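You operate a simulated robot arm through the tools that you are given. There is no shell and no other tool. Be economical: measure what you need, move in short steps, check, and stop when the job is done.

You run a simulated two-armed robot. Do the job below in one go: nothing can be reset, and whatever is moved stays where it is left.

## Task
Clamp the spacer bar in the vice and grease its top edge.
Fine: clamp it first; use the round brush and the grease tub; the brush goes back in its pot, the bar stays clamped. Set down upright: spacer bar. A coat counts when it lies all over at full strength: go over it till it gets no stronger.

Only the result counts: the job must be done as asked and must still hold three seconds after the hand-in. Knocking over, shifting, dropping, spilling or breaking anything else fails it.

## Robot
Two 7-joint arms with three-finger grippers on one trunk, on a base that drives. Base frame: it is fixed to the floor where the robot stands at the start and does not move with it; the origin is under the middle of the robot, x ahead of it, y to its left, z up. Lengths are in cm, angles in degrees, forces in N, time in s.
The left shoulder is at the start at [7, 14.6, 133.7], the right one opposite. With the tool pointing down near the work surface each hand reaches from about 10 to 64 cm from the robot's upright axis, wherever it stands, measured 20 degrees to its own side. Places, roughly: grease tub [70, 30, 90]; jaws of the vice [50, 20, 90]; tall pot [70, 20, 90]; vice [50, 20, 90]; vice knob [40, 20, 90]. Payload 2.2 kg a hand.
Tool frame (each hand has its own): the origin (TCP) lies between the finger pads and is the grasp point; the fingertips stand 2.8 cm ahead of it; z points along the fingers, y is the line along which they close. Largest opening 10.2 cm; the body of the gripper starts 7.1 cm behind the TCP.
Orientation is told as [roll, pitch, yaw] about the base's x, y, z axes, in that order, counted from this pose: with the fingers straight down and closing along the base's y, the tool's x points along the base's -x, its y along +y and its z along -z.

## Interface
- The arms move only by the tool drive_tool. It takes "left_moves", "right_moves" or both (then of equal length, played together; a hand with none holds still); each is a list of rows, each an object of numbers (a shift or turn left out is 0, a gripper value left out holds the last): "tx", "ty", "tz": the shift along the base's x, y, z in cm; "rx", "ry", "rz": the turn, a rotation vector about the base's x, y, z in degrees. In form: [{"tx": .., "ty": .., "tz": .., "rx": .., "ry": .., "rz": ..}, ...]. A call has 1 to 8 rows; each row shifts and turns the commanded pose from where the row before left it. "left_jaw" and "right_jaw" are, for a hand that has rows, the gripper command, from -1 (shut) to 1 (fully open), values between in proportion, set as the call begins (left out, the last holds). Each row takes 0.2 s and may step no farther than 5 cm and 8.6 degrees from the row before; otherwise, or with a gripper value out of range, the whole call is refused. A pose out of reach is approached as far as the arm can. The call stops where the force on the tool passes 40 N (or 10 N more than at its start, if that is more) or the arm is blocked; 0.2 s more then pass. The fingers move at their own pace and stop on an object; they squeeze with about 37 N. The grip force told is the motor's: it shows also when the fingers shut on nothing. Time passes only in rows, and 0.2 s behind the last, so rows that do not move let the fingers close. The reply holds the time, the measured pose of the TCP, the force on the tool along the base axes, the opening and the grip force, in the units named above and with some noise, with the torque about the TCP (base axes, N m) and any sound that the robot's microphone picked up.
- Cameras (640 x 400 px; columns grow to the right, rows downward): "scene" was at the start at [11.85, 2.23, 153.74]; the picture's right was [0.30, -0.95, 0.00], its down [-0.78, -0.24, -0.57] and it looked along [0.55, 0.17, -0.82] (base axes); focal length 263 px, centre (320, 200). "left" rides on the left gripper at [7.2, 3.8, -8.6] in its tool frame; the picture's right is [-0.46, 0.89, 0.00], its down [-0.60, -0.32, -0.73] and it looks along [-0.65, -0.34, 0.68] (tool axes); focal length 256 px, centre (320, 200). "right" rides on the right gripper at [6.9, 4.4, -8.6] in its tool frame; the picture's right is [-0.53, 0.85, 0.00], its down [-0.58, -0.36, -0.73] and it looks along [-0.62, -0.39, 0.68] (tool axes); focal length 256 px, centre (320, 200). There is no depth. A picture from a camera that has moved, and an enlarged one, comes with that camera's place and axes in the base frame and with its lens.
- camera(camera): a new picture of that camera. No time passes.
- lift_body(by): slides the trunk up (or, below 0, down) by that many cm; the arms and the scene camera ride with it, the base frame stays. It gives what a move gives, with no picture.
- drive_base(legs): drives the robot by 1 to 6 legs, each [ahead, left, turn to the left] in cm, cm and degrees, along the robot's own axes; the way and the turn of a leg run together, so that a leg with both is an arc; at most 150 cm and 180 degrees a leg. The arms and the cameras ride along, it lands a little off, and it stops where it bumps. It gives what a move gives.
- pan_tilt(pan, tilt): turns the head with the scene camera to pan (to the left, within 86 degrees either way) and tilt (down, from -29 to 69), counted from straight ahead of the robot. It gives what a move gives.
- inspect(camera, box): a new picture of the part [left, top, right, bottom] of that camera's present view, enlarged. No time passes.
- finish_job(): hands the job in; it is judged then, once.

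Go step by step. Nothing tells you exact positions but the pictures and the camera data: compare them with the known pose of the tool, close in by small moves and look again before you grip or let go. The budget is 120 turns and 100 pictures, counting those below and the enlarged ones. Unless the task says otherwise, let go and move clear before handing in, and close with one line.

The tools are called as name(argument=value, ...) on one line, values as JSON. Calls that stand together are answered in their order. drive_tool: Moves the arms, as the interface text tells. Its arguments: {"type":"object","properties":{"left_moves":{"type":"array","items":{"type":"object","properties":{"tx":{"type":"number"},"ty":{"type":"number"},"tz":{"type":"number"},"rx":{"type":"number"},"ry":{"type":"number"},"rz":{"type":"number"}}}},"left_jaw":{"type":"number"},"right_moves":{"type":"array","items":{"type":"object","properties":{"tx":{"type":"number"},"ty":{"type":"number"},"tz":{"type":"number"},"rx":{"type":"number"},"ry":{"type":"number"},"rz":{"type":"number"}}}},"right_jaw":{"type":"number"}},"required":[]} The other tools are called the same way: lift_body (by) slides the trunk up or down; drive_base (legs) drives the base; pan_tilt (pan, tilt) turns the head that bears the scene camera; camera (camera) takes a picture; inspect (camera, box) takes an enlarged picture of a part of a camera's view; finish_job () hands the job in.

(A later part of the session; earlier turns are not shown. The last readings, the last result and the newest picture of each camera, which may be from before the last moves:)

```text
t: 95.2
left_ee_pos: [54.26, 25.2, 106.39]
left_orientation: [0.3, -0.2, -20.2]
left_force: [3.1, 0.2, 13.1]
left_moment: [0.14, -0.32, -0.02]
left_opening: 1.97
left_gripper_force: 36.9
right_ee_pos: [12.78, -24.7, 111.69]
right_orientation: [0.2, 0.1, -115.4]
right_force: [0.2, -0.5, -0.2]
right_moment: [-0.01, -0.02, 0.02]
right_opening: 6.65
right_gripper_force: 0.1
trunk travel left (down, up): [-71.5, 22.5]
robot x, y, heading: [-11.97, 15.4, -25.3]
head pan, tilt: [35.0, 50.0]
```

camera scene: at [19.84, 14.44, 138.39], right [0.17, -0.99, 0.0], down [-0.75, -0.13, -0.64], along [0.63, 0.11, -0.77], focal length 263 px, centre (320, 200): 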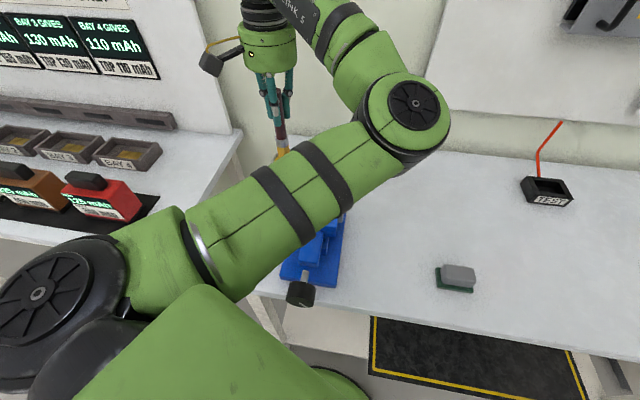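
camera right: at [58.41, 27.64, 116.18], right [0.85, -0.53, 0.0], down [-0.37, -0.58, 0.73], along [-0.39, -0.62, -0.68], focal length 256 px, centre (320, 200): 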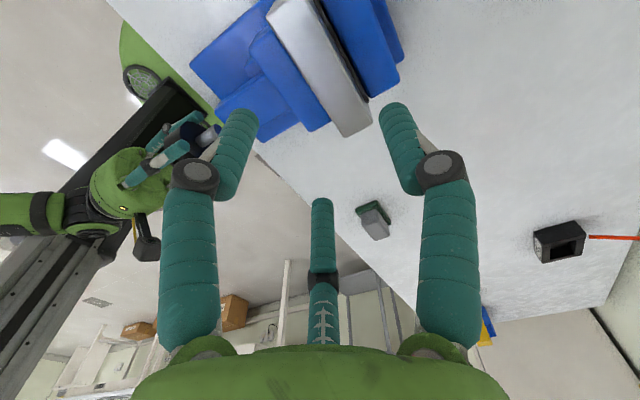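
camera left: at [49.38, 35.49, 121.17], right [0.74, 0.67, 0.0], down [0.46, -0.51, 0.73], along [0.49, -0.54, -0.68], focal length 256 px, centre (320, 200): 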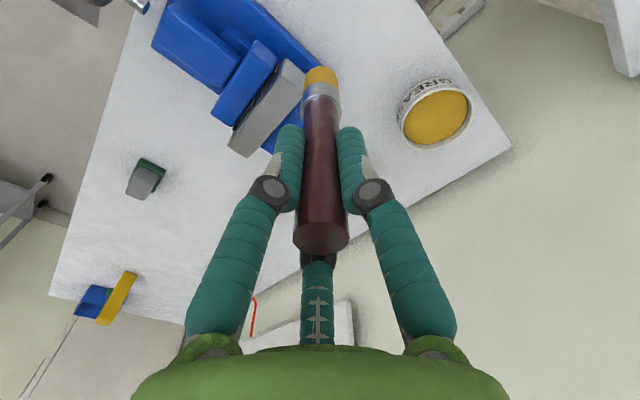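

drive_tool(left_moves=[{"tx": -0.5, "tz": 0.07}, {"ty": 0.8}, {"tx": 0.5}, {"tx": 0.5}, {"ty": -1.5}, {"tx": -1.0}, {"ty": 1.5}, {"tx": 1.0}])

drive_tool(left_moves=[{"ty": -1.8}, {"ty": -1.8}, {"ty": -1.8}, {"ty": -1.8}, {"ty": -1.8}, {"ty": -1.7}, {"tx": -1.0}])

drive_tool(left_moves=[{"ty": 1.8}, {"ty": 1.8}, {"ty": 1.8}, {"ty": 1.8}, {"ty": 1.8}, {"ty": 1.7}, {"tx": 0.5}])

drive_tool(left_moves=[{"tz": 2}, {"tz": 3, "ty": 4}, {"ty": 2}])

inspect(camera="left", box=[180, 20, 380, 180])

```text
t: 97.0
left_ee_pos: [54.67, 26.19, 106.18]
left_orientation: [0.3, 0.2, -20.1]
left_force: [-3.6, 5.3, 11.7]
left_moment: [0.2, 0.47, -0.03]
left_opening: 1.95
left_gripper_force: 37.0
right_ee_pos: [12.93, -24.51, 111.75]
right_orientation: [0.3, -0.1, -115.3]
right_force: [-0.3, -1.0, -0.2]
right_moment: [0.01, 0.05, -0.01]
right_opening: 6.64
right_gripper_force: 0.0
trunk travel left (down, up): [-71.5, 22.5]
robot x, y, heading: [-12.08, 15.29, -25.1]
head pan, tilt: [35.0, 50.0]
```

```text
t: 98.6
left_ee_pos: [53.65, 15.27, 106.18]
left_orientation: [0.1, 0.2, -20.2]
left_force: [0.0, 1.3, 4.8]
left_moment: [0.17, -0.03, 0.02]
left_opening: 1.96
left_gripper_force: 36.8
right_ee_pos: [12.99, -24.62, 111.68]
right_orientation: [0.1, 0.0, -115.4]
right_force: [0.0, -0.2, -1.1]
right_moment: [0.02, 0.02, 0.02]
right_opening: 6.63
right_gripper_force: 0.1
trunk travel left (down, up): [-71.5, 22.5]
robot x, y, heading: [-12.54, 15.36, -25.0]
head pan, tilt: [35.0, 50.0]
```

```text
t: 100.2
left_ee_pos: [54.24, 25.87, 106.29]
left_orientation: [0.2, 0.1, -20.2]
left_force: [-2.4, -0.3, 5.3]
left_moment: [-0.07, 0.24, -0.03]
left_opening: 1.93
left_gripper_force: 37.0
right_ee_pos: [12.85, -24.8, 111.7]
right_orientation: [0.1, -0.1, -115.4]
right_force: [0.5, -0.5, 0.0]
right_moment: [-0.03, 0.0, 0.0]
right_opening: 6.61
right_gripper_force: 0.0
trunk travel left (down, up): [-71.5, 22.5]
robot x, y, heading: [-12.03, 15.36, -25.4]
head pan, tilt: [35.0, 50.0]
```

```text
t: 101.0
left_ee_pos: [54.34, 31.88, 110.98]
left_orientation: [0.1, 0.2, -20.2]
left_force: [0.0, -0.5, -0.8]
left_moment: [0.03, -0.01, 0.04]
left_opening: 1.95
left_gripper_force: 37.3
right_ee_pos: [13.01, -24.62, 111.57]
right_orientation: [0.0, -0.1, -115.4]
right_force: [0.2, -0.1, -0.5]
right_moment: [0.0, 0.05, 0.02]
right_opening: 6.62
right_gripper_force: 0.0
trunk travel left (down, up): [-71.5, 22.5]
robot x, y, heading: [-12.18, 15.2, -25.2]
head pan, tilt: [35.0, 50.0]
```

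```text
2.50 times, centred on (280, 100) of left
camera zoom: at [48.76, 37.9, 119.66], right [0.74, 0.67, 0.0], down [0.46, -0.51, 0.73], along [0.49, -0.54, -0.68], focal length 640 px, centre (420, 450)
```

zoom: 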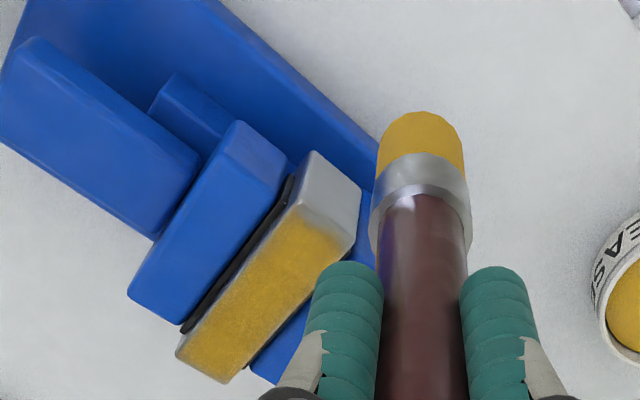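

inspect(camera="left", box=[245, 75, 325, 145])

inspect(camera="left", box=[230, 110, 310, 180])

```text
5.71 times, centred on (285, 110) of left
camera zoom: at [48.76, 37.9, 119.66], right [0.74, 0.67, 0.0], down [0.46, -0.51, 0.73], along [0.49, -0.54, -0.68], focal length 1463 px, centre (520, 714)
```

zoom: 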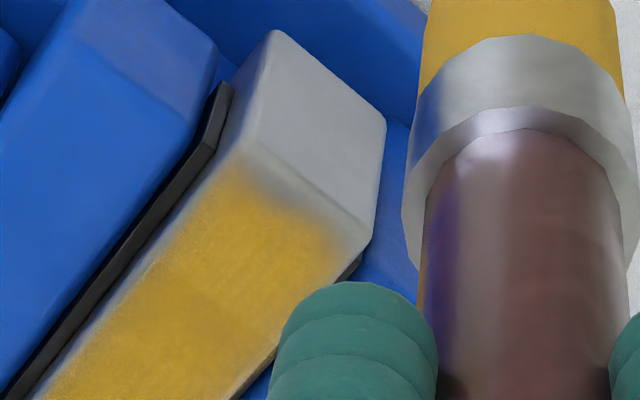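

```text
5.71 times, centred on (270, 145) of left
camera zoom: at [48.76, 37.9, 119.66], right [0.74, 0.67, 0.0], down [0.46, -0.51, 0.73], along [0.49, -0.54, -0.68], focal length 1463 px, centre (606, 514)
```

zoom: 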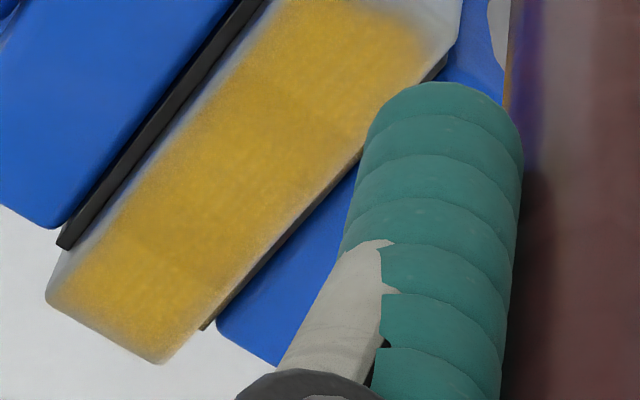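

Nearly full; the left end's last ~0.5 cm and the edges are a bit thin. One more round, covering ends and both edges.

drive_tool(left_moves=[{"ty": -4}, {"ty": -2.2, "tz": -2.5}, {"tz": -2.2}, {"ty": 0.7}, {"tx": -0.8}, {"tx": 0.8}, {"tx": 0.8}, {"ty": -0.8}])

drive_tool(left_moves=[{"ty": 0.9}, {"tx": -0.8}, {"tx": -0.8}, {"ty": -1.0}, {"ty": 1.0}, {"tx": 0.8}, {"tx": 0.8}])

drive_tool(left_moves=[{"ty": -1.9}, {"ty": -1.9}, {"ty": -1.9}, {"ty": -1.9}, {"ty": -1.9}, {"ty": -1.9}, {"tx": -0.8}, {"tx": -0.8}])

drive_tool(left_moves=[{"ty": 1.9}, {"ty": 1.9}, {"ty": 1.9}, {"ty": 1.9}, {"ty": 1.9}, {"ty": 1.9}, {"tx": 0.8}])

drive_tool(left_moves=[{"tz": 2}, {"tz": 3, "ty": 4}, {"ty": 2}])

inspect(camera="left", box=[225, 75, 325, 180])

```text
t: 102.8
left_ee_pos: [55.19, 25.51, 106.49]
left_orientation: [0.3, 0.2, -20.2]
left_force: [-0.7, -0.5, -0.1]
left_moment: [0.03, 0.01, 0.01]
left_opening: 1.95
left_gripper_force: 37.1
right_ee_pos: [13.0, -24.65, 111.65]
right_orientation: [0.0, -0.1, -115.3]
right_force: [0.5, -0.3, -0.1]
right_moment: [0.01, 0.02, 0.01]
right_opening: 6.65
right_gripper_force: 0.0
trunk travel left (down, up): [-71.5, 22.5]
robot x, y, heading: [-12.17, 15.21, -25.1]
head pan, tilt: [35.0, 50.0]
```

```text
t: 104.4
left_ee_pos: [55.12, 26.59, 106.51]
left_orientation: [0.1, 0.1, -20.2]
left_force: [0.5, 0.2, -1.7]
left_moment: [-0.02, 0.06, 0.01]
left_opening: 1.99
left_gripper_force: 36.8
right_ee_pos: [12.97, -24.65, 111.55]
right_orientation: [0.0, 0.1, -115.5]
right_force: [0.3, 0.2, -0.3]
right_moment: [0.03, -0.04, -0.03]
right_opening: 6.61
right_gripper_force: 0.0
trunk travel left (down, up): [-71.5, 22.5]
robot x, y, heading: [-12.35, 15.33, -25.5]
head pan, tilt: [35.0, 50.0]
```

```text
t: 106.2
left_ee_pos: [53.42, 15.02, 106.49]
left_orientation: [0.1, 0.1, -20.2]
left_force: [-0.2, 0.2, 0.0]
left_moment: [0.01, -0.01, 0.01]
left_opening: 1.94
left_gripper_force: 37.2
right_ee_pos: [12.9, -24.72, 111.6]
right_orientation: [0.1, 0.0, -115.3]
right_force: [-0.9, -0.7, 0.2]
right_moment: [-0.01, 0.01, 0.01]
right_opening: 6.61
right_gripper_force: 0.0
trunk travel left (down, up): [-71.5, 22.5]
robot x, y, heading: [-12.16, 15.06, -25.5]
head pan, tilt: [35.0, 50.0]
```

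```text
t: 107.8
left_ee_pos: [54.43, 26.47, 106.36]
left_orientation: [0.0, 0.1, -20.2]
left_force: [-0.8, 0.6, 0.2]
left_moment: [0.0, 0.02, 0.01]
left_opening: 1.94
left_gripper_force: 37.0
right_ee_pos: [13.0, -24.71, 111.66]
right_orientation: [0.1, 0.0, -115.4]
right_force: [-0.3, 0.4, -0.1]
right_moment: [-0.01, 0.0, -0.01]
right_opening: 6.6
right_gripper_force: 0.0
trunk travel left (down, up): [-71.5, 22.5]
robot x, y, heading: [-11.76, 15.03, -25.0]
head pan, tilt: [35.0, 50.0]
```

```text
t: 108.6
left_ee_pos: [54.33, 32.59, 111.52]
left_orientation: [0.0, 0.2, -20.2]
left_force: [0.2, 0.7, -0.5]
left_moment: [0.02, 0.03, -0.04]
left_opening: 1.94
left_gripper_force: 36.7
right_ee_pos: [13.09, -24.65, 111.64]
right_orientation: [0.1, -0.1, -115.5]
right_force: [0.4, 1.0, -0.8]
right_moment: [0.04, 0.01, -0.02]
right_opening: 6.62
right_gripper_force: 0.1
trunk travel left (down, up): [-71.5, 22.5]
robot x, y, heading: [-12.1, 15.2, -25.4]
head pan, tilt: [35.0, 50.0]
```

```text
3.81 times, centred on (275, 128) of left
camera zoom: at [48.77, 38.54, 120.11], right [0.74, 0.67, 0.0], down [0.46, -0.51, 0.73], along [0.49, -0.54, -0.69], focal length 975 px, centre (491, 476)
```

zoom: 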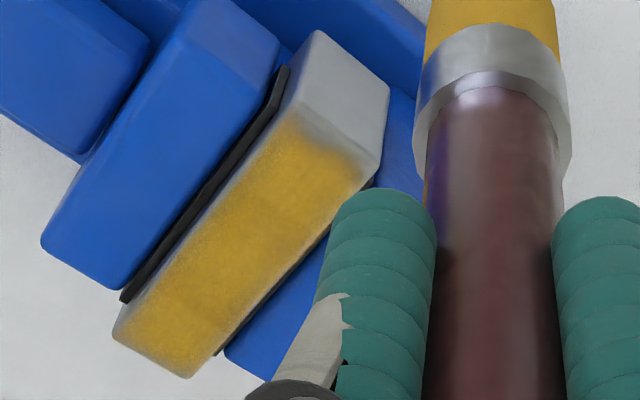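

That pass was hovering ~0.2 too high to press. Repeat with real contact along both edges and the left end.

drive_tool(left_moves=[{"ty": -4}, {"ty": -3.4, "tz": -2.5}, {"tz": -2}, {"tz": -0.7}, {"tz": -0.15}])

drive_tool(left_moves=[{"tz": -0.1}])

```text
t: 109.8
left_ee_pos: [54.13, 25.3, 106.23]
left_orientation: [0.3, -0.3, -20.1]
left_force: [3.2, 1.9, 13.6]
left_moment: [0.08, -0.33, 0.0]
left_opening: 1.96
left_gripper_force: 37.2
right_ee_pos: [12.8, -24.58, 111.72]
right_orientation: [0.3, 0.0, -115.4]
right_force: [0.0, -0.5, 0.2]
right_moment: [0.01, -0.01, 0.01]
right_opening: 6.65
right_gripper_force: 0.1
trunk travel left (down, up): [-71.5, 22.5]
robot x, y, heading: [-12.14, 15.28, -25.5]
head pan, tilt: [35.0, 50.0]
```

```text
t: 110.2
left_ee_pos: [54.28, 25.36, 106.38]
left_orientation: [0.2, -0.2, -20.2]
left_force: [3.2, 1.9, 19.2]
left_moment: [0.16, -0.38, -0.02]
left_opening: 1.95
left_gripper_force: 36.8
right_ee_pos: [12.69, -24.7, 111.79]
right_orientation: [0.3, -0.1, -115.4]
right_force: [0.2, -0.7, 0.5]
right_moment: [0.01, 0.02, -0.04]
right_opening: 6.64
right_gripper_force: 0.1
trunk travel left (down, up): [-71.5, 22.5]
robot x, y, heading: [-11.96, 15.2, -25.3]
head pan, tilt: [35.0, 50.0]
```

drive_tool(left_moves=[{"tz": 0.1, "tx": -0.7}, {"ty": 0.5}, {"ty": 0.5}, {"tx": 0.5}, {"tx": 0.5}, {"tx": 0.5}, {"ty": -0.6}, {"ty": 0.6}])

drive_tool(left_moves=[{"ty": -1.8}, {"ty": -1.8}, {"ty": -1.8}, {"ty": -1.8}, {"ty": -1.8}, {"ty": -1.9}, {"tx": -0.7}, {"tx": -0.8}])

drive_tool(left_moves=[{"ty": 1.8}, {"ty": 1.8}, {"ty": 1.8}, {"ty": 1.8}, {"ty": 1.8}, {"ty": 1.9}, {"tx": 0.7}, {"tx": 0.7}])

drive_tool(left_moves=[{"ty": -1}, {"tx": -1.4}, {"ty": 1}, {"tx": 0.7}, {"tz": 2}, {"tz": 3, "ty": 4}, {"ty": 2}])

inspect(camera="left", box=[225, 75, 325, 180])

```text
t: 112.0
left_ee_pos: [54.96, 26.03, 106.1]
left_orientation: [0.1, 0.1, -20.4]
left_force: [-1.1, -1.1, 6.0]
left_moment: [-0.23, 0.26, -0.04]
left_opening: 1.97
left_gripper_force: 36.8
right_ee_pos: [12.79, -24.73, 111.69]
right_orientation: [0.2, 0.0, -115.3]
right_force: [0.4, 0.6, 0.4]
right_moment: [0.01, -0.02, 0.02]
right_opening: 6.62
right_gripper_force: 0.0
trunk travel left (down, up): [-71.5, 22.5]
robot x, y, heading: [-12.28, 15.42, -25.1]
head pan, tilt: [35.0, 50.0]
```

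```text
t: 113.8
left_ee_pos: [53.65, 15.07, 106.21]
left_orientation: [0.1, 0.0, -20.4]
left_force: [0.6, -0.5, 7.0]
left_moment: [0.15, -0.11, -0.05]
left_opening: 1.95
left_gripper_force: 36.9
right_ee_pos: [12.87, -24.61, 111.63]
right_orientation: [0.1, 0.1, -115.4]
right_force: [-0.7, -0.2, -0.7]
right_moment: [0.03, 0.03, 0.03]
right_opening: 6.61
right_gripper_force: 0.0
trunk travel left (down, up): [-71.5, 22.5]
robot x, y, heading: [-12.25, 15.66, -25.3]
head pan, tilt: [35.0, 50.0]
```

```text
t: 115.6
left_ee_pos: [54.91, 26.12, 106.16]
left_orientation: [0.2, 0.1, -20.2]
left_force: [-1.3, -1.1, 5.3]
left_moment: [-0.15, 0.2, -0.02]
left_opening: 1.98
left_gripper_force: 36.7
right_ee_pos: [12.91, -24.75, 111.61]
right_orientation: [0.2, 0.1, -115.4]
right_force: [0.1, -0.5, 0.2]
right_moment: [-0.04, -0.01, -0.02]
right_opening: 6.61
right_gripper_force: 0.0
trunk travel left (down, up): [-71.5, 22.5]
robot x, y, heading: [-11.87, 15.33, -25.3]
head pan, tilt: [35.0, 50.0]
```

```text
t: 117.2
left_ee_pos: [54.46, 32.17, 111.18]
left_orientation: [0.0, 0.3, -20.3]
left_force: [0.3, 0.7, -0.1]
left_moment: [-0.05, -0.02, -0.01]
left_opening: 1.97
left_gripper_force: 36.9
right_ee_pos: [13.05, -24.54, 111.56]
right_orientation: [0.1, -0.1, -115.4]
right_force: [-0.3, -0.3, -0.5]
right_moment: [-0.03, -0.02, 0.03]
right_opening: 6.62
right_gripper_force: 0.1
trunk travel left (down, up): [-71.5, 22.5]
robot x, y, heading: [-11.92, 15.33, -25.4]
head pan, tilt: [35.0, 50.0]
```

```text
3.81 times, centred on (275, 128) of left
camera zoom: at [48.89, 38.13, 119.72], right [0.74, 0.67, 0.0], down [0.46, -0.51, 0.73], along [0.49, -0.54, -0.68], focal length 975 px, centre (491, 476)
```

zoom: 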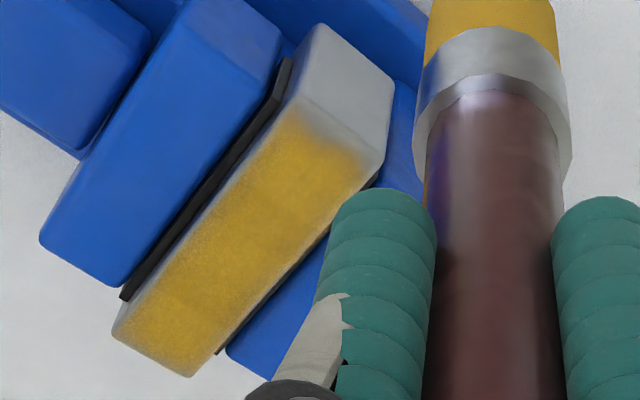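

inspect(camera="left", box=[260, 80, 330, 130])

```text
8.00 times, centred on (295, 105) of left
camera zoom: at [48.89, 38.13, 119.72], right [0.74, 0.67, 0.0], down [0.46, -0.51, 0.73], along [0.49, -0.54, -0.68], focal length 2048 px, centre (520, 960)
```

zoom: 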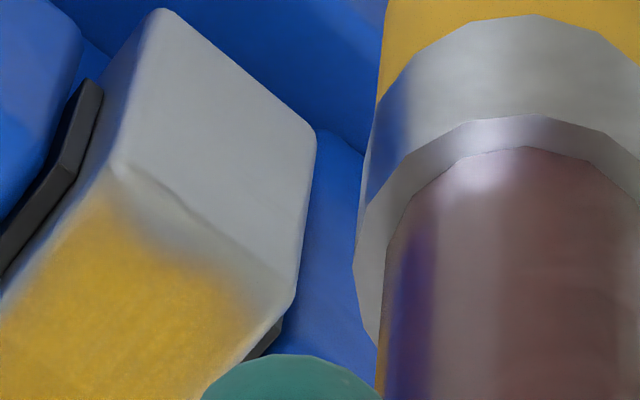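

The left end's last half-centimetre (especially its back corner) is still thinner; I'll carry strokes a bit past that end, slowly.

drive_tool(left_moves=[{"ty": -4}, {"ty": -2.9, "tz": -2.5}, {"tz": -2}, {"tz": -0.4}, {"tz": -0.1, "tx": 0.8}, {"ty": 1}, {"ty": 0.6}, {"tx": -0.5}])

drive_tool(left_moves=[{"tx": -0.5}, {"tx": -0.5}, {"ty": -0.4}, {"tx": 0.5}, {"tx": 0.5}, {"tx": 0.6}, {"tx": 0.3}, {"ty": 0.5}])

drive_tool(left_moves=[{"tx": -0.5}, {"tx": -0.5}, {"tx": -0.5}, {"ty": -0.6}, {"tx": 0.5}, {"tx": 0.5}, {"tx": 0.5}, {}])

drive_tool(left_moves=[{"tx": -0.7}, {"tz": 2}, {"tz": 3, "ty": 4}, {"ty": 2}])

inspect(camera="left", box=[250, 75, 330, 135])

```text
t: 119.0
left_ee_pos: [54.68, 26.89, 106.13]
left_orientation: [0.3, 0.0, -20.2]
left_force: [1.3, 0.4, 5.1]
left_moment: [-0.05, -0.23, 0.0]
left_opening: 1.94
left_gripper_force: 37.2
right_ee_pos: [12.9, -24.72, 111.58]
right_orientation: [0.1, 0.1, -115.4]
right_force: [0.7, -0.4, 0.5]
right_moment: [0.0, 0.0, 0.01]
right_opening: 6.63
right_gripper_force: 0.1
trunk travel left (down, up): [-71.5, 22.5]
robot x, y, heading: [-12.06, 15.14, -25.2]
head pan, tilt: [35.0, 50.0]
```

```text
t: 120.8
left_ee_pos: [55.5, 26.95, 105.98]
left_orientation: [0.1, 0.0, -20.1]
left_force: [-0.1, -0.9, 2.7]
left_moment: [-0.14, 0.04, -0.01]
left_opening: 1.95
left_gripper_force: 37.1
right_ee_pos: [13.08, -24.66, 111.58]
right_orientation: [0.1, -0.1, -115.4]
right_force: [-0.4, 0.5, 0.8]
right_moment: [0.03, 0.0, 0.02]
right_opening: 6.62
right_gripper_force: 0.0
trunk travel left (down, up): [-71.5, 22.5]
robot x, y, heading: [-12.22, 15.5, -25.4]
head pan, tilt: [35.0, 50.0]
```

```text
t: 122.6
left_ee_pos: [55.44, 26.34, 106.26]
left_orientation: [0.1, 0.1, -20.2]
left_force: [-1.6, 0.0, 2.4]
left_moment: [-0.06, 0.13, -0.01]
left_opening: 1.97
left_gripper_force: 37.1
right_ee_pos: [12.95, -24.79, 111.64]
right_orientation: [0.1, -0.1, -115.4]
right_force: [0.1, 0.6, 0.2]
right_moment: [0.0, 0.01, 0.0]
right_opening: 6.62
right_gripper_force: 0.1
trunk travel left (down, up): [-71.5, 22.5]
robot x, y, heading: [-12.39, 15.29, -25.4]
head pan, tilt: [35.0, 50.0]
```

```text
t: 123.6
left_ee_pos: [54.9, 32.48, 111.03]
left_orientation: [0.0, 0.2, -20.2]
left_force: [0.1, -0.3, -0.7]
left_moment: [0.0, 0.03, 0.01]
left_opening: 1.98
left_gripper_force: 37.2
right_ee_pos: [13.14, -24.66, 111.66]
right_orientation: [0.0, 0.0, -115.4]
right_force: [0.3, -0.7, 0.4]
right_moment: [0.02, 0.0, -0.02]
right_opening: 6.63
right_gripper_force: 0.1
trunk travel left (down, up): [-71.5, 22.5]
robot x, y, heading: [-12.16, 15.25, -25.2]
head pan, tilt: [35.0, 50.0]
```

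```text
6.67 times, centred on (290, 105) of left
camera zoom: at [49.41, 38.31, 119.67], right [0.74, 0.67, 0.0], down [0.46, -0.51, 0.73], along [0.49, -0.54, -0.68], focal length 1707 px, centre (520, 833)
```

zoom: 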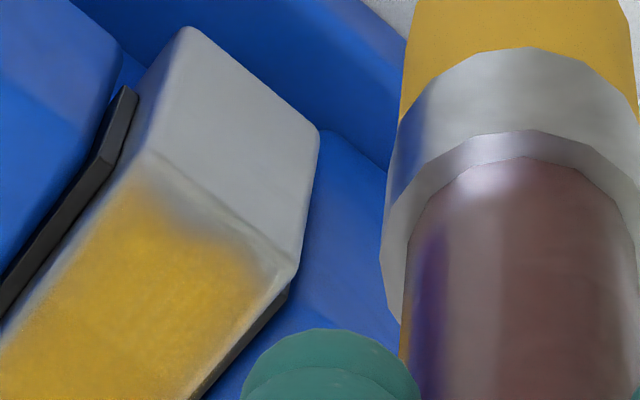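

Strokes beyond the end don't seem to deposit; work just inside it instead (y≈25.5–25.9) crosswise, slowly.

drive_tool(left_moves=[{"ty": -4}, {"ty": -3.2, "tz": -2.5}, {"tz": -2}, {"tz": -0.4, "tx": -0.4}, {"tz": -0.1}, {"ty": 0.4}, {"tx": 0.5}, {"tx": 0.5}])

drive_tool(left_moves=[{"tx": -0.5}, {"tx": -0.5}, {"tx": -0.5}, {"tx": -0.4, "ty": 0.1}, {"tx": 0.4}, {"tx": 0.5}, {"tx": 0.5}, {"tx": 0.5}])

drive_tool(left_moves=[{"tx": -0.4}, {"tx": -0.4}, {"tx": -0.4}, {"tx": -0.4}, {"tx": 0.4, "ty": -0.2}, {"tx": 0.4}, {"tx": 0.4}, {"tx": 0.4}])

drive_tool(left_moves=[{"tx": -0.7}, {"tz": 2}, {"tz": 3, "ty": 4}, {"ty": 2}])

inspect(camera="left", box=[220, 75, 330, 185])

```text
t: 125.4
left_ee_pos: [55.44, 25.61, 106.17]
left_orientation: [0.2, 0.0, -20.2]
left_force: [-2.7, 1.1, 5.8]
left_moment: [0.11, 0.22, -0.03]
left_opening: 1.96
left_gripper_force: 37.1
right_ee_pos: [12.94, -24.61, 111.65]
right_orientation: [0.2, 0.0, -115.3]
right_force: [-0.4, 0.9, 1.0]
right_moment: [-0.02, -0.03, 0.04]
right_opening: 6.62
right_gripper_force: 0.1
trunk travel left (down, up): [-71.5, 22.5]
robot x, y, heading: [-11.8, 15.37, -25.1]
head pan, tilt: [35.0, 50.0]
```

```text
t: 127.2
left_ee_pos: [55.38, 25.59, 106.17]
left_orientation: [0.1, 0.0, -20.2]
left_force: [-3.4, -0.3, 8.3]
left_moment: [-0.11, 0.39, -0.02]
left_opening: 1.94
left_gripper_force: 37.2
right_ee_pos: [12.72, -24.69, 111.71]
right_orientation: [0.2, 0.0, -115.4]
right_force: [0.6, 0.4, -0.9]
right_moment: [-0.02, 0.03, -0.02]
right_opening: 6.61
right_gripper_force: 0.0
trunk travel left (down, up): [-71.5, 22.5]
robot x, y, heading: [-11.97, 15.34, -25.3]
head pan, tilt: [35.0, 50.0]
```

```text
t: 129.0
left_ee_pos: [55.44, 25.43, 106.14]
left_orientation: [0.0, 0.1, -20.2]
left_force: [-2.0, -0.4, 4.9]
left_moment: [-0.09, 0.22, 0.0]
left_opening: 1.96
left_gripper_force: 36.8
right_ee_pos: [12.86, -24.55, 111.57]
right_orientation: [0.1, 0.1, -115.4]
right_force: [-1.0, 0.0, 0.7]
right_moment: [-0.03, 0.02, 0.02]
right_opening: 6.63
right_gripper_force: 0.2
trunk travel left (down, up): [-71.5, 22.5]
robot x, y, heading: [-11.73, 15.81, -25.4]
head pan, tilt: [35.0, 50.0]
```

```text
t: 130.0
left_ee_pos: [54.72, 31.64, 111.04]
left_orientation: [0.1, 0.2, -20.2]
left_force: [-0.1, 0.1, 0.3]
left_moment: [0.01, 0.03, 0.01]
left_opening: 1.97
left_gripper_force: 37.6
right_ee_pos: [13.15, -24.48, 111.7]
right_orientation: [0.1, -0.1, -115.3]
right_force: [-0.2, -0.8, 0.6]
right_moment: [0.02, 0.01, 0.01]
right_opening: 6.62
right_gripper_force: 0.1
trunk travel left (down, up): [-71.5, 22.5]
robot x, y, heading: [-12.29, 15.52, -25.2]
head pan, tilt: [35.0, 50.0]
```

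```text
3.64 times, centred on (275, 130) of left
camera zoom: at [49.21, 37.54, 119.7], right [0.74, 0.67, 0.0], down [0.46, -0.51, 0.73], along [0.49, -0.54, -0.68], focal length 931 px, centre (484, 454)
```

zoom: 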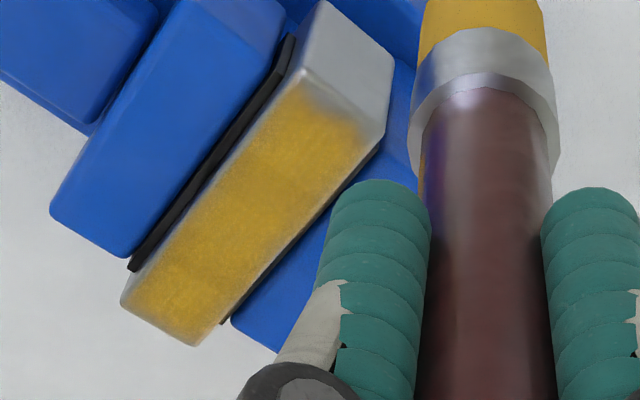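

The end has filled in. Now edge passes along x≈53.4 and x≈55.5 over the full length to make sure the margins get full strength.

drive_tool(left_moves=[{"ty": -4}, {"ty": -2, "tz": -2.5, "tx": 0.7}, {"tz": -2}, {"tz": -0.45}, {"ty": -1.7}, {"ty": -1.7}, {"ty": -1.7}, {"ty": -1.7}])

drive_tool(left_moves=[{"ty": -1.7}, {"ty": -1.6}, {"tx": -0.7}, {"tx": -0.7}, {"tx": -0.6}, {"ty": 1.7}, {"ty": 1.7}, {"ty": 1.7}])

drive_tool(left_moves=[{"ty": 1.7}, {"ty": 1.7}, {"ty": 1.6}, {"tx": 1.0}, {"tx": 1.0}, {"tx": -1.0}, {"ty": -1.5}, {"ty": -1.8}])

drive_tool(left_moves=[{"ty": -1.8}, {"ty": -1.8}, {"ty": -1.8}, {"ty": -1.4}, {"tx": 0.9}, {"tx": -1.8}, {"tx": 0.9}])

drive_tool(left_moves=[{"tz": 3}, {"tz": 2, "ty": 4}, {"ty": 4}, {"ty": 4}, {"ty": 4}])

inspect(camera="left", box=[220, 75, 330, 185])

```text
t: 131.8
left_ee_pos: [55.27, 18.6, 106.26]
left_orientation: [0.2, 0.0, -20.1]
left_force: [-0.1, 2.4, 8.3]
left_moment: [0.27, -0.03, -0.01]
left_opening: 1.94
left_gripper_force: 37.2
right_ee_pos: [12.95, -24.7, 111.59]
right_orientation: [0.2, 0.0, -115.4]
right_force: [-0.1, -0.5, 0.7]
right_moment: [0.0, 0.01, 0.01]
right_opening: 6.65
right_gripper_force: 0.0
trunk travel left (down, up): [-71.5, 22.5]
robot x, y, heading: [-11.73, 15.47, -25.2]
head pan, tilt: [35.0, 50.0]
```

```text
t: 133.6
left_ee_pos: [53.54, 20.53, 106.17]
left_orientation: [0.1, 0.3, -20.1]
left_force: [0.1, -0.2, 0.7]
left_moment: [0.0, 0.0, 0.01]
left_opening: 1.96
left_gripper_force: 37.0
right_ee_pos: [13.1, -24.71, 111.65]
right_orientation: [0.0, 0.1, -115.3]
right_force: [0.4, -0.9, -0.8]
right_moment: [-0.03, 0.03, -0.01]
right_opening: 6.61
right_gripper_force: 0.1
trunk travel left (down, up): [-71.5, 22.5]
robot x, y, heading: [-11.89, 15.54, -25.3]
head pan, tilt: [35.0, 50.0]
```

```text
t: 135.4
left_ee_pos: [54.3, 22.21, 106.21]
left_orientation: [0.1, 0.1, -20.2]
left_force: [0.4, 0.3, 1.4]
left_moment: [0.03, 0.04, -0.01]
left_opening: 1.95
left_gripper_force: 36.9
right_ee_pos: [12.89, -24.74, 111.54]
right_orientation: [0.1, 0.0, -115.4]
right_force: [-0.1, -0.6, 0.5]
right_moment: [0.03, 0.03, -0.02]
right_opening: 6.62
right_gripper_force: 0.0
trunk travel left (down, up): [-71.5, 22.5]
robot x, y, heading: [-12.44, 15.47, -25.5]
head pan, tilt: [35.0, 50.0]
```

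```text
t: 137.0
left_ee_pos: [54.57, 15.17, 106.1]
left_orientation: [0.1, 0.1, -20.3]
left_force: [0.3, -0.5, 2.1]
left_moment: [-0.12, 0.11, -0.03]
left_opening: 1.95
left_gripper_force: 37.6
right_ee_pos: [12.97, -24.66, 111.63]
right_orientation: [0.1, -0.1, -115.5]
right_force: [0.7, 0.6, 0.8]
right_moment: [-0.02, 0.02, 0.03]
right_opening: 6.61
right_gripper_force: 0.0
trunk travel left (down, up): [-71.5, 22.5]
robot x, y, heading: [-12.09, 15.45, -25.4]
head pan, tilt: [35.0, 50.0]
```

```text
t: 138.2
left_ee_pos: [54.54, 31.6, 111.23]
left_orientation: [0.0, 0.1, -20.2]
left_force: [-0.5, 0.1, -0.9]
left_moment: [-0.04, 0.01, -0.02]
left_opening: 1.93
left_gripper_force: 37.0
right_ee_pos: [12.93, -24.47, 111.83]
right_orientation: [0.1, -0.2, -115.4]
right_force: [-1.0, 0.1, -0.7]
right_moment: [-0.03, -0.03, 0.0]
right_opening: 6.63
right_gripper_force: 0.0
trunk travel left (down, up): [-71.5, 22.5]
robot x, y, heading: [-12.44, 15.35, -25.4]
head pan, tilt: [35.0, 50.0]
```

```text
3.64 times, centred on (275, 130) of left
camera zoom: at [48.93, 37.54, 119.83], right [0.74, 0.67, 0.0], down [0.46, -0.51, 0.73], along [0.49, -0.54, -0.68], focal length 931 px, centre (484, 454)
```

zoom: 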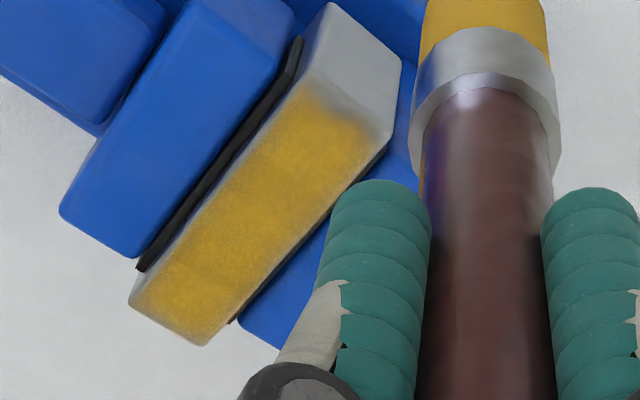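

No visible change in the middle, so that is saturated; but in case the brush ran dry before the left end filled, I'll reload once. Drive forward to the tub.

drive_base(legs=[[18.1, 8.5, 0]])

drive_tool(left_moves=[{"tx": -0.3, "ty": 1.0}, {}])

camera(camera="left")

```text
t: 139.8
left_ee_pos: [73.89, 31.51, 111.45]
left_orientation: [0.1, 0.0, -20.3]
left_force: [0.4, -0.2, -0.4]
left_moment: [0.01, 0.0, -0.04]
left_opening: 1.95
left_gripper_force: 36.8
right_ee_pos: [32.45, -24.47, 111.74]
right_orientation: [0.2, 0.1, -115.2]
right_force: [-0.2, 0.6, 0.3]
right_moment: [-0.01, 0.03, 0.01]
right_opening: 6.64
right_gripper_force: 0.0
trunk travel left (down, up): [-71.5, 22.5]
robot x, y, heading: [7.22, 15.52, -25.3]
head pan, tilt: [35.0, 50.0]
```

```text
t: 140.4
left_ee_pos: [73.7, 32.51, 111.34]
left_orientation: [0.2, 0.1, -20.2]
left_force: [-0.2, -0.3, -1.0]
left_moment: [0.0, 0.01, -0.02]
left_opening: 1.95
left_gripper_force: 37.2
right_ee_pos: [32.56, -24.47, 111.55]
right_orientation: [0.0, 0.0, -115.3]
right_force: [0.4, 0.0, 0.7]
right_moment: [0.0, -0.01, -0.02]
right_opening: 6.64
right_gripper_force: 0.1
trunk travel left (down, up): [-71.5, 22.5]
robot x, y, heading: [7.66, 15.12, -25.5]
head pan, tilt: [35.0, 50.0]
```

```text
6 pictures are left
camera left: at [68.17, 38.46, 119.98], right [0.74, 0.67, 0.0], down [0.46, -0.51, 0.73], along [0.49, -0.54, -0.68], focal length 256 px, centre (320, 200)
```

left: 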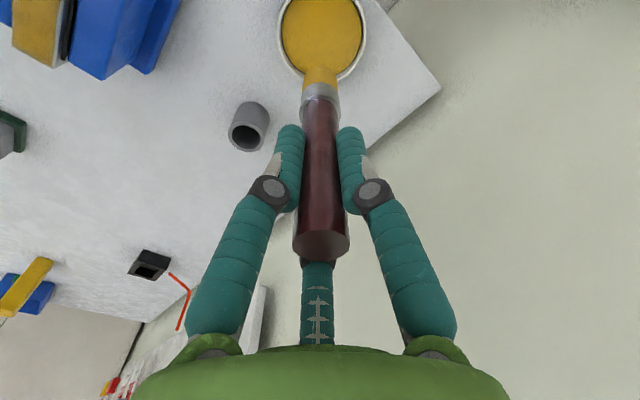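

Centred over the tub; dip lightly.

drive_tool(left_moves=[{"tz": -4}, {"tz": -4}, {"tz": -3}, {"tz": -0.5}])

drive_tool(left_moves=[{"tz": -0.3}, {"tz": -0.2}])

```text
t: 141.4
left_ee_pos: [73.83, 32.28, 99.78]
left_orientation: [0.2, 0.1, -20.2]
left_force: [0.0, 0.0, -0.3]
left_moment: [0.0, -0.02, 0.0]
left_opening: 1.94
left_gripper_force: 37.3
right_ee_pos: [32.78, -24.36, 111.52]
right_orientation: [0.1, 0.0, -115.3]
right_force: [0.4, -0.6, -0.4]
right_moment: [0.01, -0.01, -0.01]
right_opening: 6.62
right_gripper_force: 0.1
trunk travel left (down, up): [-71.5, 22.5]
robot x, y, heading: [7.39, 14.99, -25.2]
head pan, tilt: [35.0, 50.0]
```

```text
t: 142.0
left_ee_pos: [73.78, 32.44, 99.46]
left_orientation: [0.0, 0.1, -20.1]
left_force: [0.0, -0.2, -0.5]
left_moment: [0.0, -0.01, -0.01]
left_opening: 1.99
left_gripper_force: 37.3
right_ee_pos: [32.66, -24.46, 111.55]
right_orientation: [0.1, 0.0, -115.4]
right_force: [0.1, 0.4, 0.2]
right_moment: [0.02, -0.04, 0.01]
right_opening: 6.62
right_gripper_force: 0.0
trunk travel left (down, up): [-71.5, 22.5]
robot x, y, heading: [7.89, 15.45, -25.5]
head pan, tilt: [35.0, 50.0]
```

drive_tool(left_moves=[{"tz": -0.2}, {"tz": -0.1}])

drive_tool(left_moves=[{"tz": -0.15}, {"tz": -0.1}])

```text
t: 142.6
left_ee_pos: [73.68, 32.52, 99.35]
left_orientation: [0.3, -0.2, -20.2]
left_force: [2.6, -1.1, 13.8]
left_moment: [-0.08, -0.37, -0.01]
left_opening: 1.95
left_gripper_force: 36.6
right_ee_pos: [32.53, -24.5, 111.72]
right_orientation: [0.0, 0.0, -115.3]
right_force: [-0.4, 0.4, 0.6]
right_moment: [0.0, 0.01, -0.02]
right_opening: 6.65
right_gripper_force: 0.2
trunk travel left (down, up): [-71.5, 22.5]
robot x, y, heading: [7.46, 15.63, -25.1]
head pan, tilt: [35.0, 50.0]
```

```text
t: 143.2
left_ee_pos: [73.63, 32.54, 99.24]
left_orientation: [0.5, -0.4, -20.1]
left_force: [6.4, 0.0, 28.0]
left_moment: [0.01, -0.61, 0.02]
left_opening: 1.97
left_gripper_force: 37.3
right_ee_pos: [32.26, -24.69, 111.67]
right_orientation: [0.2, 0.1, -115.3]
right_force: [-0.2, -0.6, -0.2]
right_moment: [0.03, -0.03, 0.0]
right_opening: 6.64
right_gripper_force: 0.1
trunk travel left (down, up): [-71.5, 22.5]
robot x, y, heading: [7.17, 15.71, -25.2]
head pan, tilt: [35.0, 50.0]
```

Loaded. Lift, drive back, and brush again.

drive_tool(left_moves=[{"tz": 0.5}, {"tz": 4}, {"tz": 4}, {"tz": 3.5}])

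drive_base(legs=[[-18.1, -8.5, 0]])

inspect(camera="left", box=[200, 60, 360, 190])

```text
t: 144.2
left_ee_pos: [73.7, 32.57, 110.63]
left_orientation: [0.1, 0.2, -20.1]
left_force: [0.7, 0.4, -0.3]
left_moment: [0.03, 0.02, 0.0]
left_opening: 1.94
left_gripper_force: 36.9
right_ee_pos: [32.64, -24.4, 111.7]
right_orientation: [0.1, 0.1, -115.3]
right_force: [0.0, 0.4, 0.6]
right_moment: [0.0, 0.0, 0.01]
right_opening: 6.62
right_gripper_force: 0.0
trunk travel left (down, up): [-71.5, 22.5]
robot x, y, heading: [7.36, 15.47, -25.3]
head pan, tilt: [35.0, 50.0]
```

```text
t: 145.8
left_ee_pos: [53.79, 32.7, 110.51]
left_orientation: [0.1, 0.2, -20.2]
left_force: [-0.6, 0.0, -0.7]
left_moment: [0.0, 0.02, -0.05]
left_opening: 1.95
left_gripper_force: 37.0
right_ee_pos: [12.72, -24.51, 111.58]
right_orientation: [0.0, -0.1, -115.3]
right_force: [0.3, -0.1, 0.5]
right_moment: [0.03, -0.02, -0.03]
right_opening: 6.62
right_gripper_force: 0.0
trunk travel left (down, up): [-71.5, 22.5]
robot x, y, heading: [-12.62, 15.78, -25.1]
head pan, tilt: [35.0, 50.0]
```

```text
3.08 times, centred on (280, 125) of left
camera zoom: at [48.29, 38.62, 119.09], right [0.74, 0.67, 0.0], down [0.46, -0.51, 0.73], along [0.49, -0.54, -0.69], focal length 788 px, centre (443, 431)
```

zoom: 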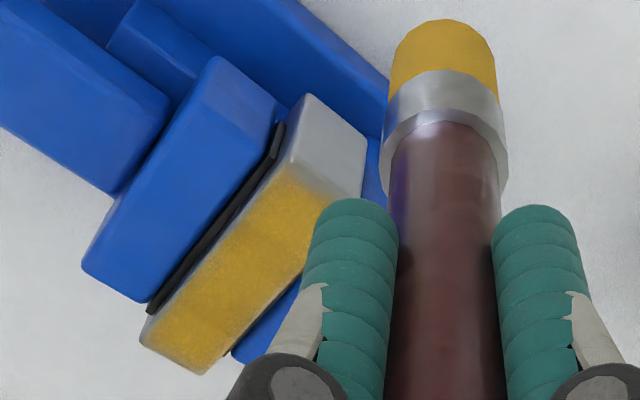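

drive_tool(left_moves=[{"tx": 0.6, "ty": -4}, {"ty": -3.2, "tz": -1.5}, {"tz": -2.2}, {"tz": -0.5}, {"tz": -0.1}])

drive_tool(left_moves=[{"tz": -0.1}])

```text
t: 147.0
left_ee_pos: [54.19, 25.37, 106.22]
left_orientation: [0.1, 0.1, -20.2]
left_force: [-0.1, 0.6, -0.4]
left_moment: [0.0, -0.01, 0.01]
left_opening: 1.94
left_gripper_force: 37.1
right_ee_pos: [12.73, -24.52, 111.63]
right_orientation: [0.1, 0.1, -115.3]
right_force: [0.1, 0.2, 0.2]
right_moment: [-0.01, -0.01, 0.01]
right_opening: 6.63
right_gripper_force: 0.0
trunk travel left (down, up): [-71.5, 22.5]
robot x, y, heading: [-12.25, 15.52, -25.2]
head pan, tilt: [35.0, 50.0]
```

```text
t: 147.4
left_ee_pos: [54.25, 25.46, 106.2]
left_orientation: [0.2, 0.1, -20.2]
left_force: [0.2, 0.3, 0.0]
left_moment: [0.02, -0.04, -0.02]
left_opening: 1.93
left_gripper_force: 37.4
right_ee_pos: [12.74, -24.46, 111.58]
right_orientation: [0.1, 0.0, -115.3]
right_force: [1.3, -0.1, -0.6]
right_moment: [-0.02, 0.0, 0.01]
right_opening: 6.64
right_gripper_force: 0.1
trunk travel left (down, up): [-71.5, 22.5]
robot x, y, heading: [-12.45, 15.83, -25.3]
head pan, tilt: [35.0, 50.0]
```

drive_tool(left_moves=[{"tz": -0.12}])

drive_tool(left_moves=[{"tz": -0.12}])

```text
t: 147.8
left_ee_pos: [54.24, 25.6, 106.12]
left_orientation: [0.2, 0.0, -20.1]
left_force: [0.5, -0.8, 2.5]
left_moment: [-0.03, 0.01, -0.02]
left_opening: 1.95
left_gripper_force: 36.9
right_ee_pos: [12.66, -24.46, 111.64]
right_orientation: [0.1, 0.0, -115.3]
right_force: [-0.2, -0.2, 0.7]
right_moment: [0.0, -0.02, -0.02]
right_opening: 6.62
right_gripper_force: 0.1
trunk travel left (down, up): [-71.5, 22.5]
robot x, y, heading: [-12.78, 15.4, -25.2]
head pan, tilt: [35.0, 50.0]
```

```text
t: 148.2
left_ee_pos: [54.17, 25.58, 106.08]
left_orientation: [0.2, -0.1, -20.2]
left_force: [1.3, 0.2, 8.3]
left_moment: [-0.09, -0.13, 0.01]
left_opening: 1.96
left_gripper_force: 36.9
right_ee_pos: [12.61, -24.46, 111.63]
right_orientation: [0.1, 0.0, -115.3]
right_force: [0.1, 0.1, -0.1]
right_moment: [0.0, -0.02, 0.0]
right_opening: 6.62
right_gripper_force: 0.0
trunk travel left (down, up): [-71.5, 22.5]
robot x, y, heading: [-12.08, 15.51, -25.1]
head pan, tilt: [35.0, 50.0]
```

Good contact. Cross-strokes at the left end, then full passes rear, front and middle.

drive_tool(left_moves=[{"tx": -0.6, "ty": 0.1}, {"ty": 0.3}, {"tx": 0.6}, {"tx": 0.6}, {"tx": 0.6}, {"ty": -0.3}, {"tx": -0.6}, {"tx": 0.6}])

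drive_tool(left_moves=[{"ty": 0.3}, {"ty": -1.8}, {"ty": -1.8}, {"ty": -1.8}, {"ty": -1.8}, {"ty": -1.8}, {"ty": -1.6}, {"tx": -0.9}])

drive_tool(left_moves=[{"tx": -0.9}, {"ty": 1.8}, {"ty": 1.8}, {"ty": 1.8}, {"ty": 1.8}, {"ty": 1.8}, {"ty": 1.6}, {"tx": 0.9}])

drive_tool(left_moves=[{"tx": 0.9}, {"tx": -0.9}, {"ty": -1.8}, {"ty": -1.8}, {"ty": -1.8}, {"ty": -1.8}, {"ty": -1.8}, {"ty": -1.5}])

drive_tool(left_moves=[{"tx": 0.8}, {"tx": -1.6}, {"tx": 0.8}, {"tz": 3}, {"tz": 2, "ty": 4}, {"ty": 4}, {"ty": 4}, {"ty": 4.5}])

inspect(camera="left", box=[220, 75, 330, 185])

```text
t: 150.0
left_ee_pos: [55.15, 25.57, 106.04]
left_orientation: [0.1, 0.2, -20.2]
left_force: [-3.3, -0.6, 11.0]
left_moment: [-0.18, 0.44, -0.02]
left_opening: 1.95
left_gripper_force: 36.9
right_ee_pos: [12.35, -24.4, 111.67]
right_orientation: [0.2, 0.0, -115.3]
right_force: [1.0, -0.1, 0.0]
right_moment: [0.02, 0.01, 0.02]
right_opening: 6.59
right_gripper_force: 0.0
trunk travel left (down, up): [-71.5, 22.5]
robot x, y, heading: [-12.41, 15.55, -25.3]
head pan, tilt: [35.0, 50.0]
```

```text
t: 151.8
left_ee_pos: [54.45, 15.27, 105.91]
left_orientation: [0.2, 0.2, -20.1]
left_force: [0.4, 0.9, 4.3]
left_moment: [0.11, 0.0, -0.01]
left_opening: 1.95
left_gripper_force: 37.2
right_ee_pos: [12.61, -24.57, 111.55]
right_orientation: [0.1, -0.1, -115.2]
right_force: [0.0, 0.5, -0.3]
right_moment: [0.01, 0.01, 0.0]
right_opening: 6.64
right_gripper_force: 0.1
trunk travel left (down, up): [-71.5, 22.5]
robot x, y, heading: [-12.42, 15.31, -25.4]
head pan, tilt: [35.0, 50.0]
```

```text
t: 153.6
left_ee_pos: [54.39, 25.97, 106.16]
left_orientation: [0.2, 0.3, -20.1]
left_force: [-2.5, -0.2, 4.8]
left_moment: [-0.14, 0.24, -0.04]
left_opening: 1.94
left_gripper_force: 37.1
right_ee_pos: [12.59, -24.52, 111.61]
right_orientation: [0.1, 0.0, -115.3]
right_force: [1.0, -0.1, 0.6]
right_moment: [0.0, -0.01, -0.03]
right_opening: 6.64
right_gripper_force: 0.1
trunk travel left (down, up): [-71.5, 22.5]
robot x, y, heading: [-12.07, 15.3, -25.2]
head pan, tilt: [35.0, 50.0]
```

```text
t: 155.4
left_ee_pos: [54.44, 15.08, 105.76]
left_orientation: [0.0, 0.2, -20.3]
left_force: [-0.6, -1.4, 8.3]
left_moment: [0.0, 0.04, -0.02]
left_opening: 1.93
left_gripper_force: 37.5
right_ee_pos: [12.55, -24.7, 111.64]
right_orientation: [0.1, 0.1, -115.3]
right_force: [0.7, -0.3, 0.6]
right_moment: [0.04, -0.01, 0.03]
right_opening: 6.64
right_gripper_force: 0.0
trunk travel left (down, up): [-71.5, 22.5]
robot x, y, heading: [-12.44, 15.3, -25.6]
head pan, tilt: [35.0, 50.0]
```

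```text
t: 157.2
left_ee_pos: [54.71, 32.11, 110.88]
left_orientation: [0.0, 0.1, -20.1]
left_force: [0.0, 0.1, -1.0]
left_moment: [-0.05, 0.0, 0.01]
left_opening: 1.93
left_gripper_force: 37.4
right_ee_pos: [12.6, -24.14, 111.82]
right_orientation: [0.0, -0.2, -115.2]
right_force: [-0.3, 0.6, 0.4]
right_moment: [-0.01, 0.03, 0.01]
right_opening: 6.61
right_gripper_force: 0.0
trunk travel left (down, up): [-71.5, 22.5]
robot x, y, heading: [-12.69, 15.3, -25.3]
head pan, tilt: [35.0, 50.0]
```

```text
3.64 times, centred on (275, 130) of left
camera zoom: at [49.19, 38.11, 119.47], right [0.74, 0.67, 0.0], down [0.46, -0.51, 0.73], along [0.49, -0.54, -0.68], focal length 931 px, centre (484, 454)
```

zoom: 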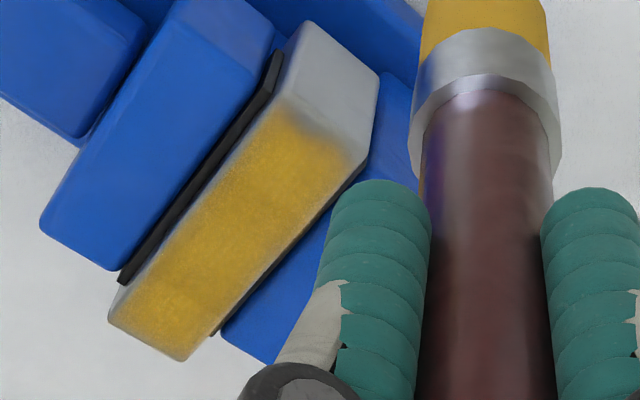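

The coat is now even right out to the ends and unchanged in the middle. Return the brush: drive forward and move above the pot.

drive_base(legs=[[18.1, 8.5, 0]])

drive_tool(left_moves=[{"ty": -4}, {"ty": -4}, {"ty": -4}, {"ty": -2.2}, {}])

camera(camera="left")

```text
t: 158.8
left_ee_pos: [74.57, 32.14, 111.07]
left_orientation: [0.2, 0.0, -19.8]
left_force: [0.1, -0.1, -0.4]
left_moment: [0.0, -0.02, 0.01]
left_opening: 1.95
left_gripper_force: 37.2
right_ee_pos: [32.65, -24.4, 111.68]
right_orientation: [0.2, 0.0, -115.1]
right_force: [-0.4, -0.1, -0.2]
right_moment: [0.02, -0.01, 0.01]
right_opening: 6.62
right_gripper_force: 0.0
trunk travel left (down, up): [-71.5, 22.5]
robot x, y, heading: [7.73, 15.42, -25.1]
head pan, tilt: [35.0, 50.0]
```

```text
t: 160.0
left_ee_pos: [74.68, 17.74, 111.21]
left_orientation: [0.1, 0.0, -19.9]
left_force: [-0.4, 0.7, -0.6]
left_moment: [0.02, 0.0, -0.01]
left_opening: 1.98
left_gripper_force: 36.5
right_ee_pos: [32.76, -24.29, 111.67]
right_orientation: [0.1, 0.1, -115.0]
right_force: [-0.1, 0.1, -0.1]
right_moment: [-0.01, 0.04, -0.03]
right_opening: 6.62
right_gripper_force: 0.0
trunk travel left (down, up): [-71.5, 22.5]
robot x, y, heading: [7.21, 15.58, -25.1]
head pan, tilt: [35.0, 50.0]
```

```text
3 pictures are left
camera left: at [69.02, 23.72, 119.76], right [0.74, 0.67, 0.0], down [0.46, -0.51, 0.73], along [0.49, -0.54, -0.68], focal length 256 px, centre (320, 200)
```

left: 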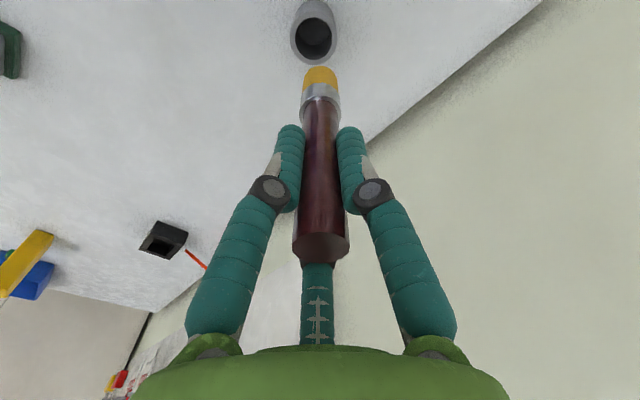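

The pot is about 1 cm nearer in x. Shift and re-check.

drive_tool(left_moves=[{"tx": -1.04, "ty": 0.1}, {"tz": -3}])

inspect(camera="left", box=[260, 0, 380, 120])

```text
t: 160.6
left_ee_pos: [73.62, 17.93, 107.99]
left_orientation: [0.1, 0.3, -19.9]
left_force: [1.1, -0.2, -0.9]
left_moment: [0.01, 0.02, -0.01]
left_opening: 1.95
left_gripper_force: 36.9
right_ee_pos: [32.98, -24.45, 111.61]
right_orientation: [0.1, -0.1, -115.0]
right_force: [-0.2, -0.7, 0.5]
right_moment: [-0.01, 0.04, 0.0]
right_opening: 6.6
right_gripper_force: 0.0
trunk travel left (down, up): [-71.5, 22.5]
robot x, y, heading: [7.5, 15.42, -25.0]
head pan, tilt: [35.0, 50.0]
```

```text
3.33 times, centred on (320, 60) of left
camera zoom: at [68.16, 23.8, 116.6], right [0.74, 0.67, 0.0], down [0.46, -0.51, 0.73], along [0.49, -0.54, -0.69], focal length 853 px, centre (320, 667)
```

zoom: 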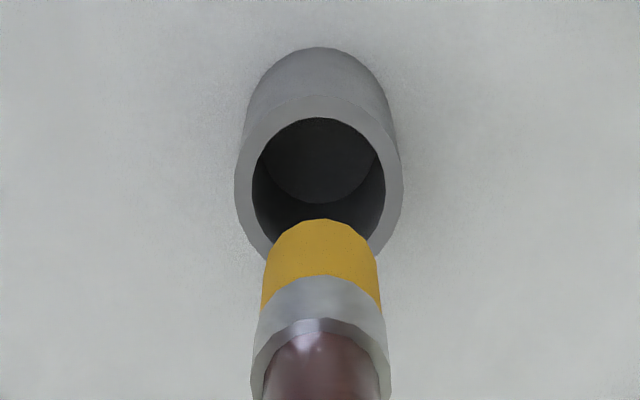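

Brush and pot are aligned to ~0.1 cm. Lower it in.

drive_tool(left_moves=[{"tz": -3}, {"tz": -2}, {"tz": -2}, {"tz": -2}, {"tz": -1.5}])

drive_tool(left_moves=[{"tz": -0.4}, {"tz": -0.2}])

```text
t: 161.8
left_ee_pos: [73.62, 18.04, 97.25]
left_orientation: [0.1, 0.0, -19.9]
left_force: [-0.6, 1.0, -0.2]
left_moment: [0.0, 0.03, 0.01]
left_opening: 1.97
left_gripper_force: 37.1
right_ee_pos: [32.85, -24.38, 111.55]
right_orientation: [0.0, 0.0, -115.1]
right_force: [0.1, -0.1, 0.0]
right_moment: [-0.02, -0.01, 0.0]
right_opening: 6.62
right_gripper_force: 0.1
trunk travel left (down, up): [-71.5, 22.5]
robot x, y, heading: [7.5, 15.33, -25.1]
head pan, tilt: [35.0, 50.0]
```

```text
t: 162.4
left_ee_pos: [73.57, 18.07, 96.75]
left_orientation: [0.1, 0.1, -19.8]
left_force: [-0.3, 0.4, 0.0]
left_moment: [-0.01, -0.01, 0.0]
left_opening: 1.96
left_gripper_force: 36.7
right_ee_pos: [32.95, -24.43, 111.55]
right_orientation: [0.0, 0.0, -115.1]
right_force: [-0.4, 0.9, 0.0]
right_moment: [0.02, -0.01, 0.01]
right_opening: 6.61
right_gripper_force: 0.1
trunk travel left (down, up): [-71.5, 22.5]
robot x, y, heading: [7.38, 15.41, -24.9]
head pan, tilt: [35.0, 50.0]
```

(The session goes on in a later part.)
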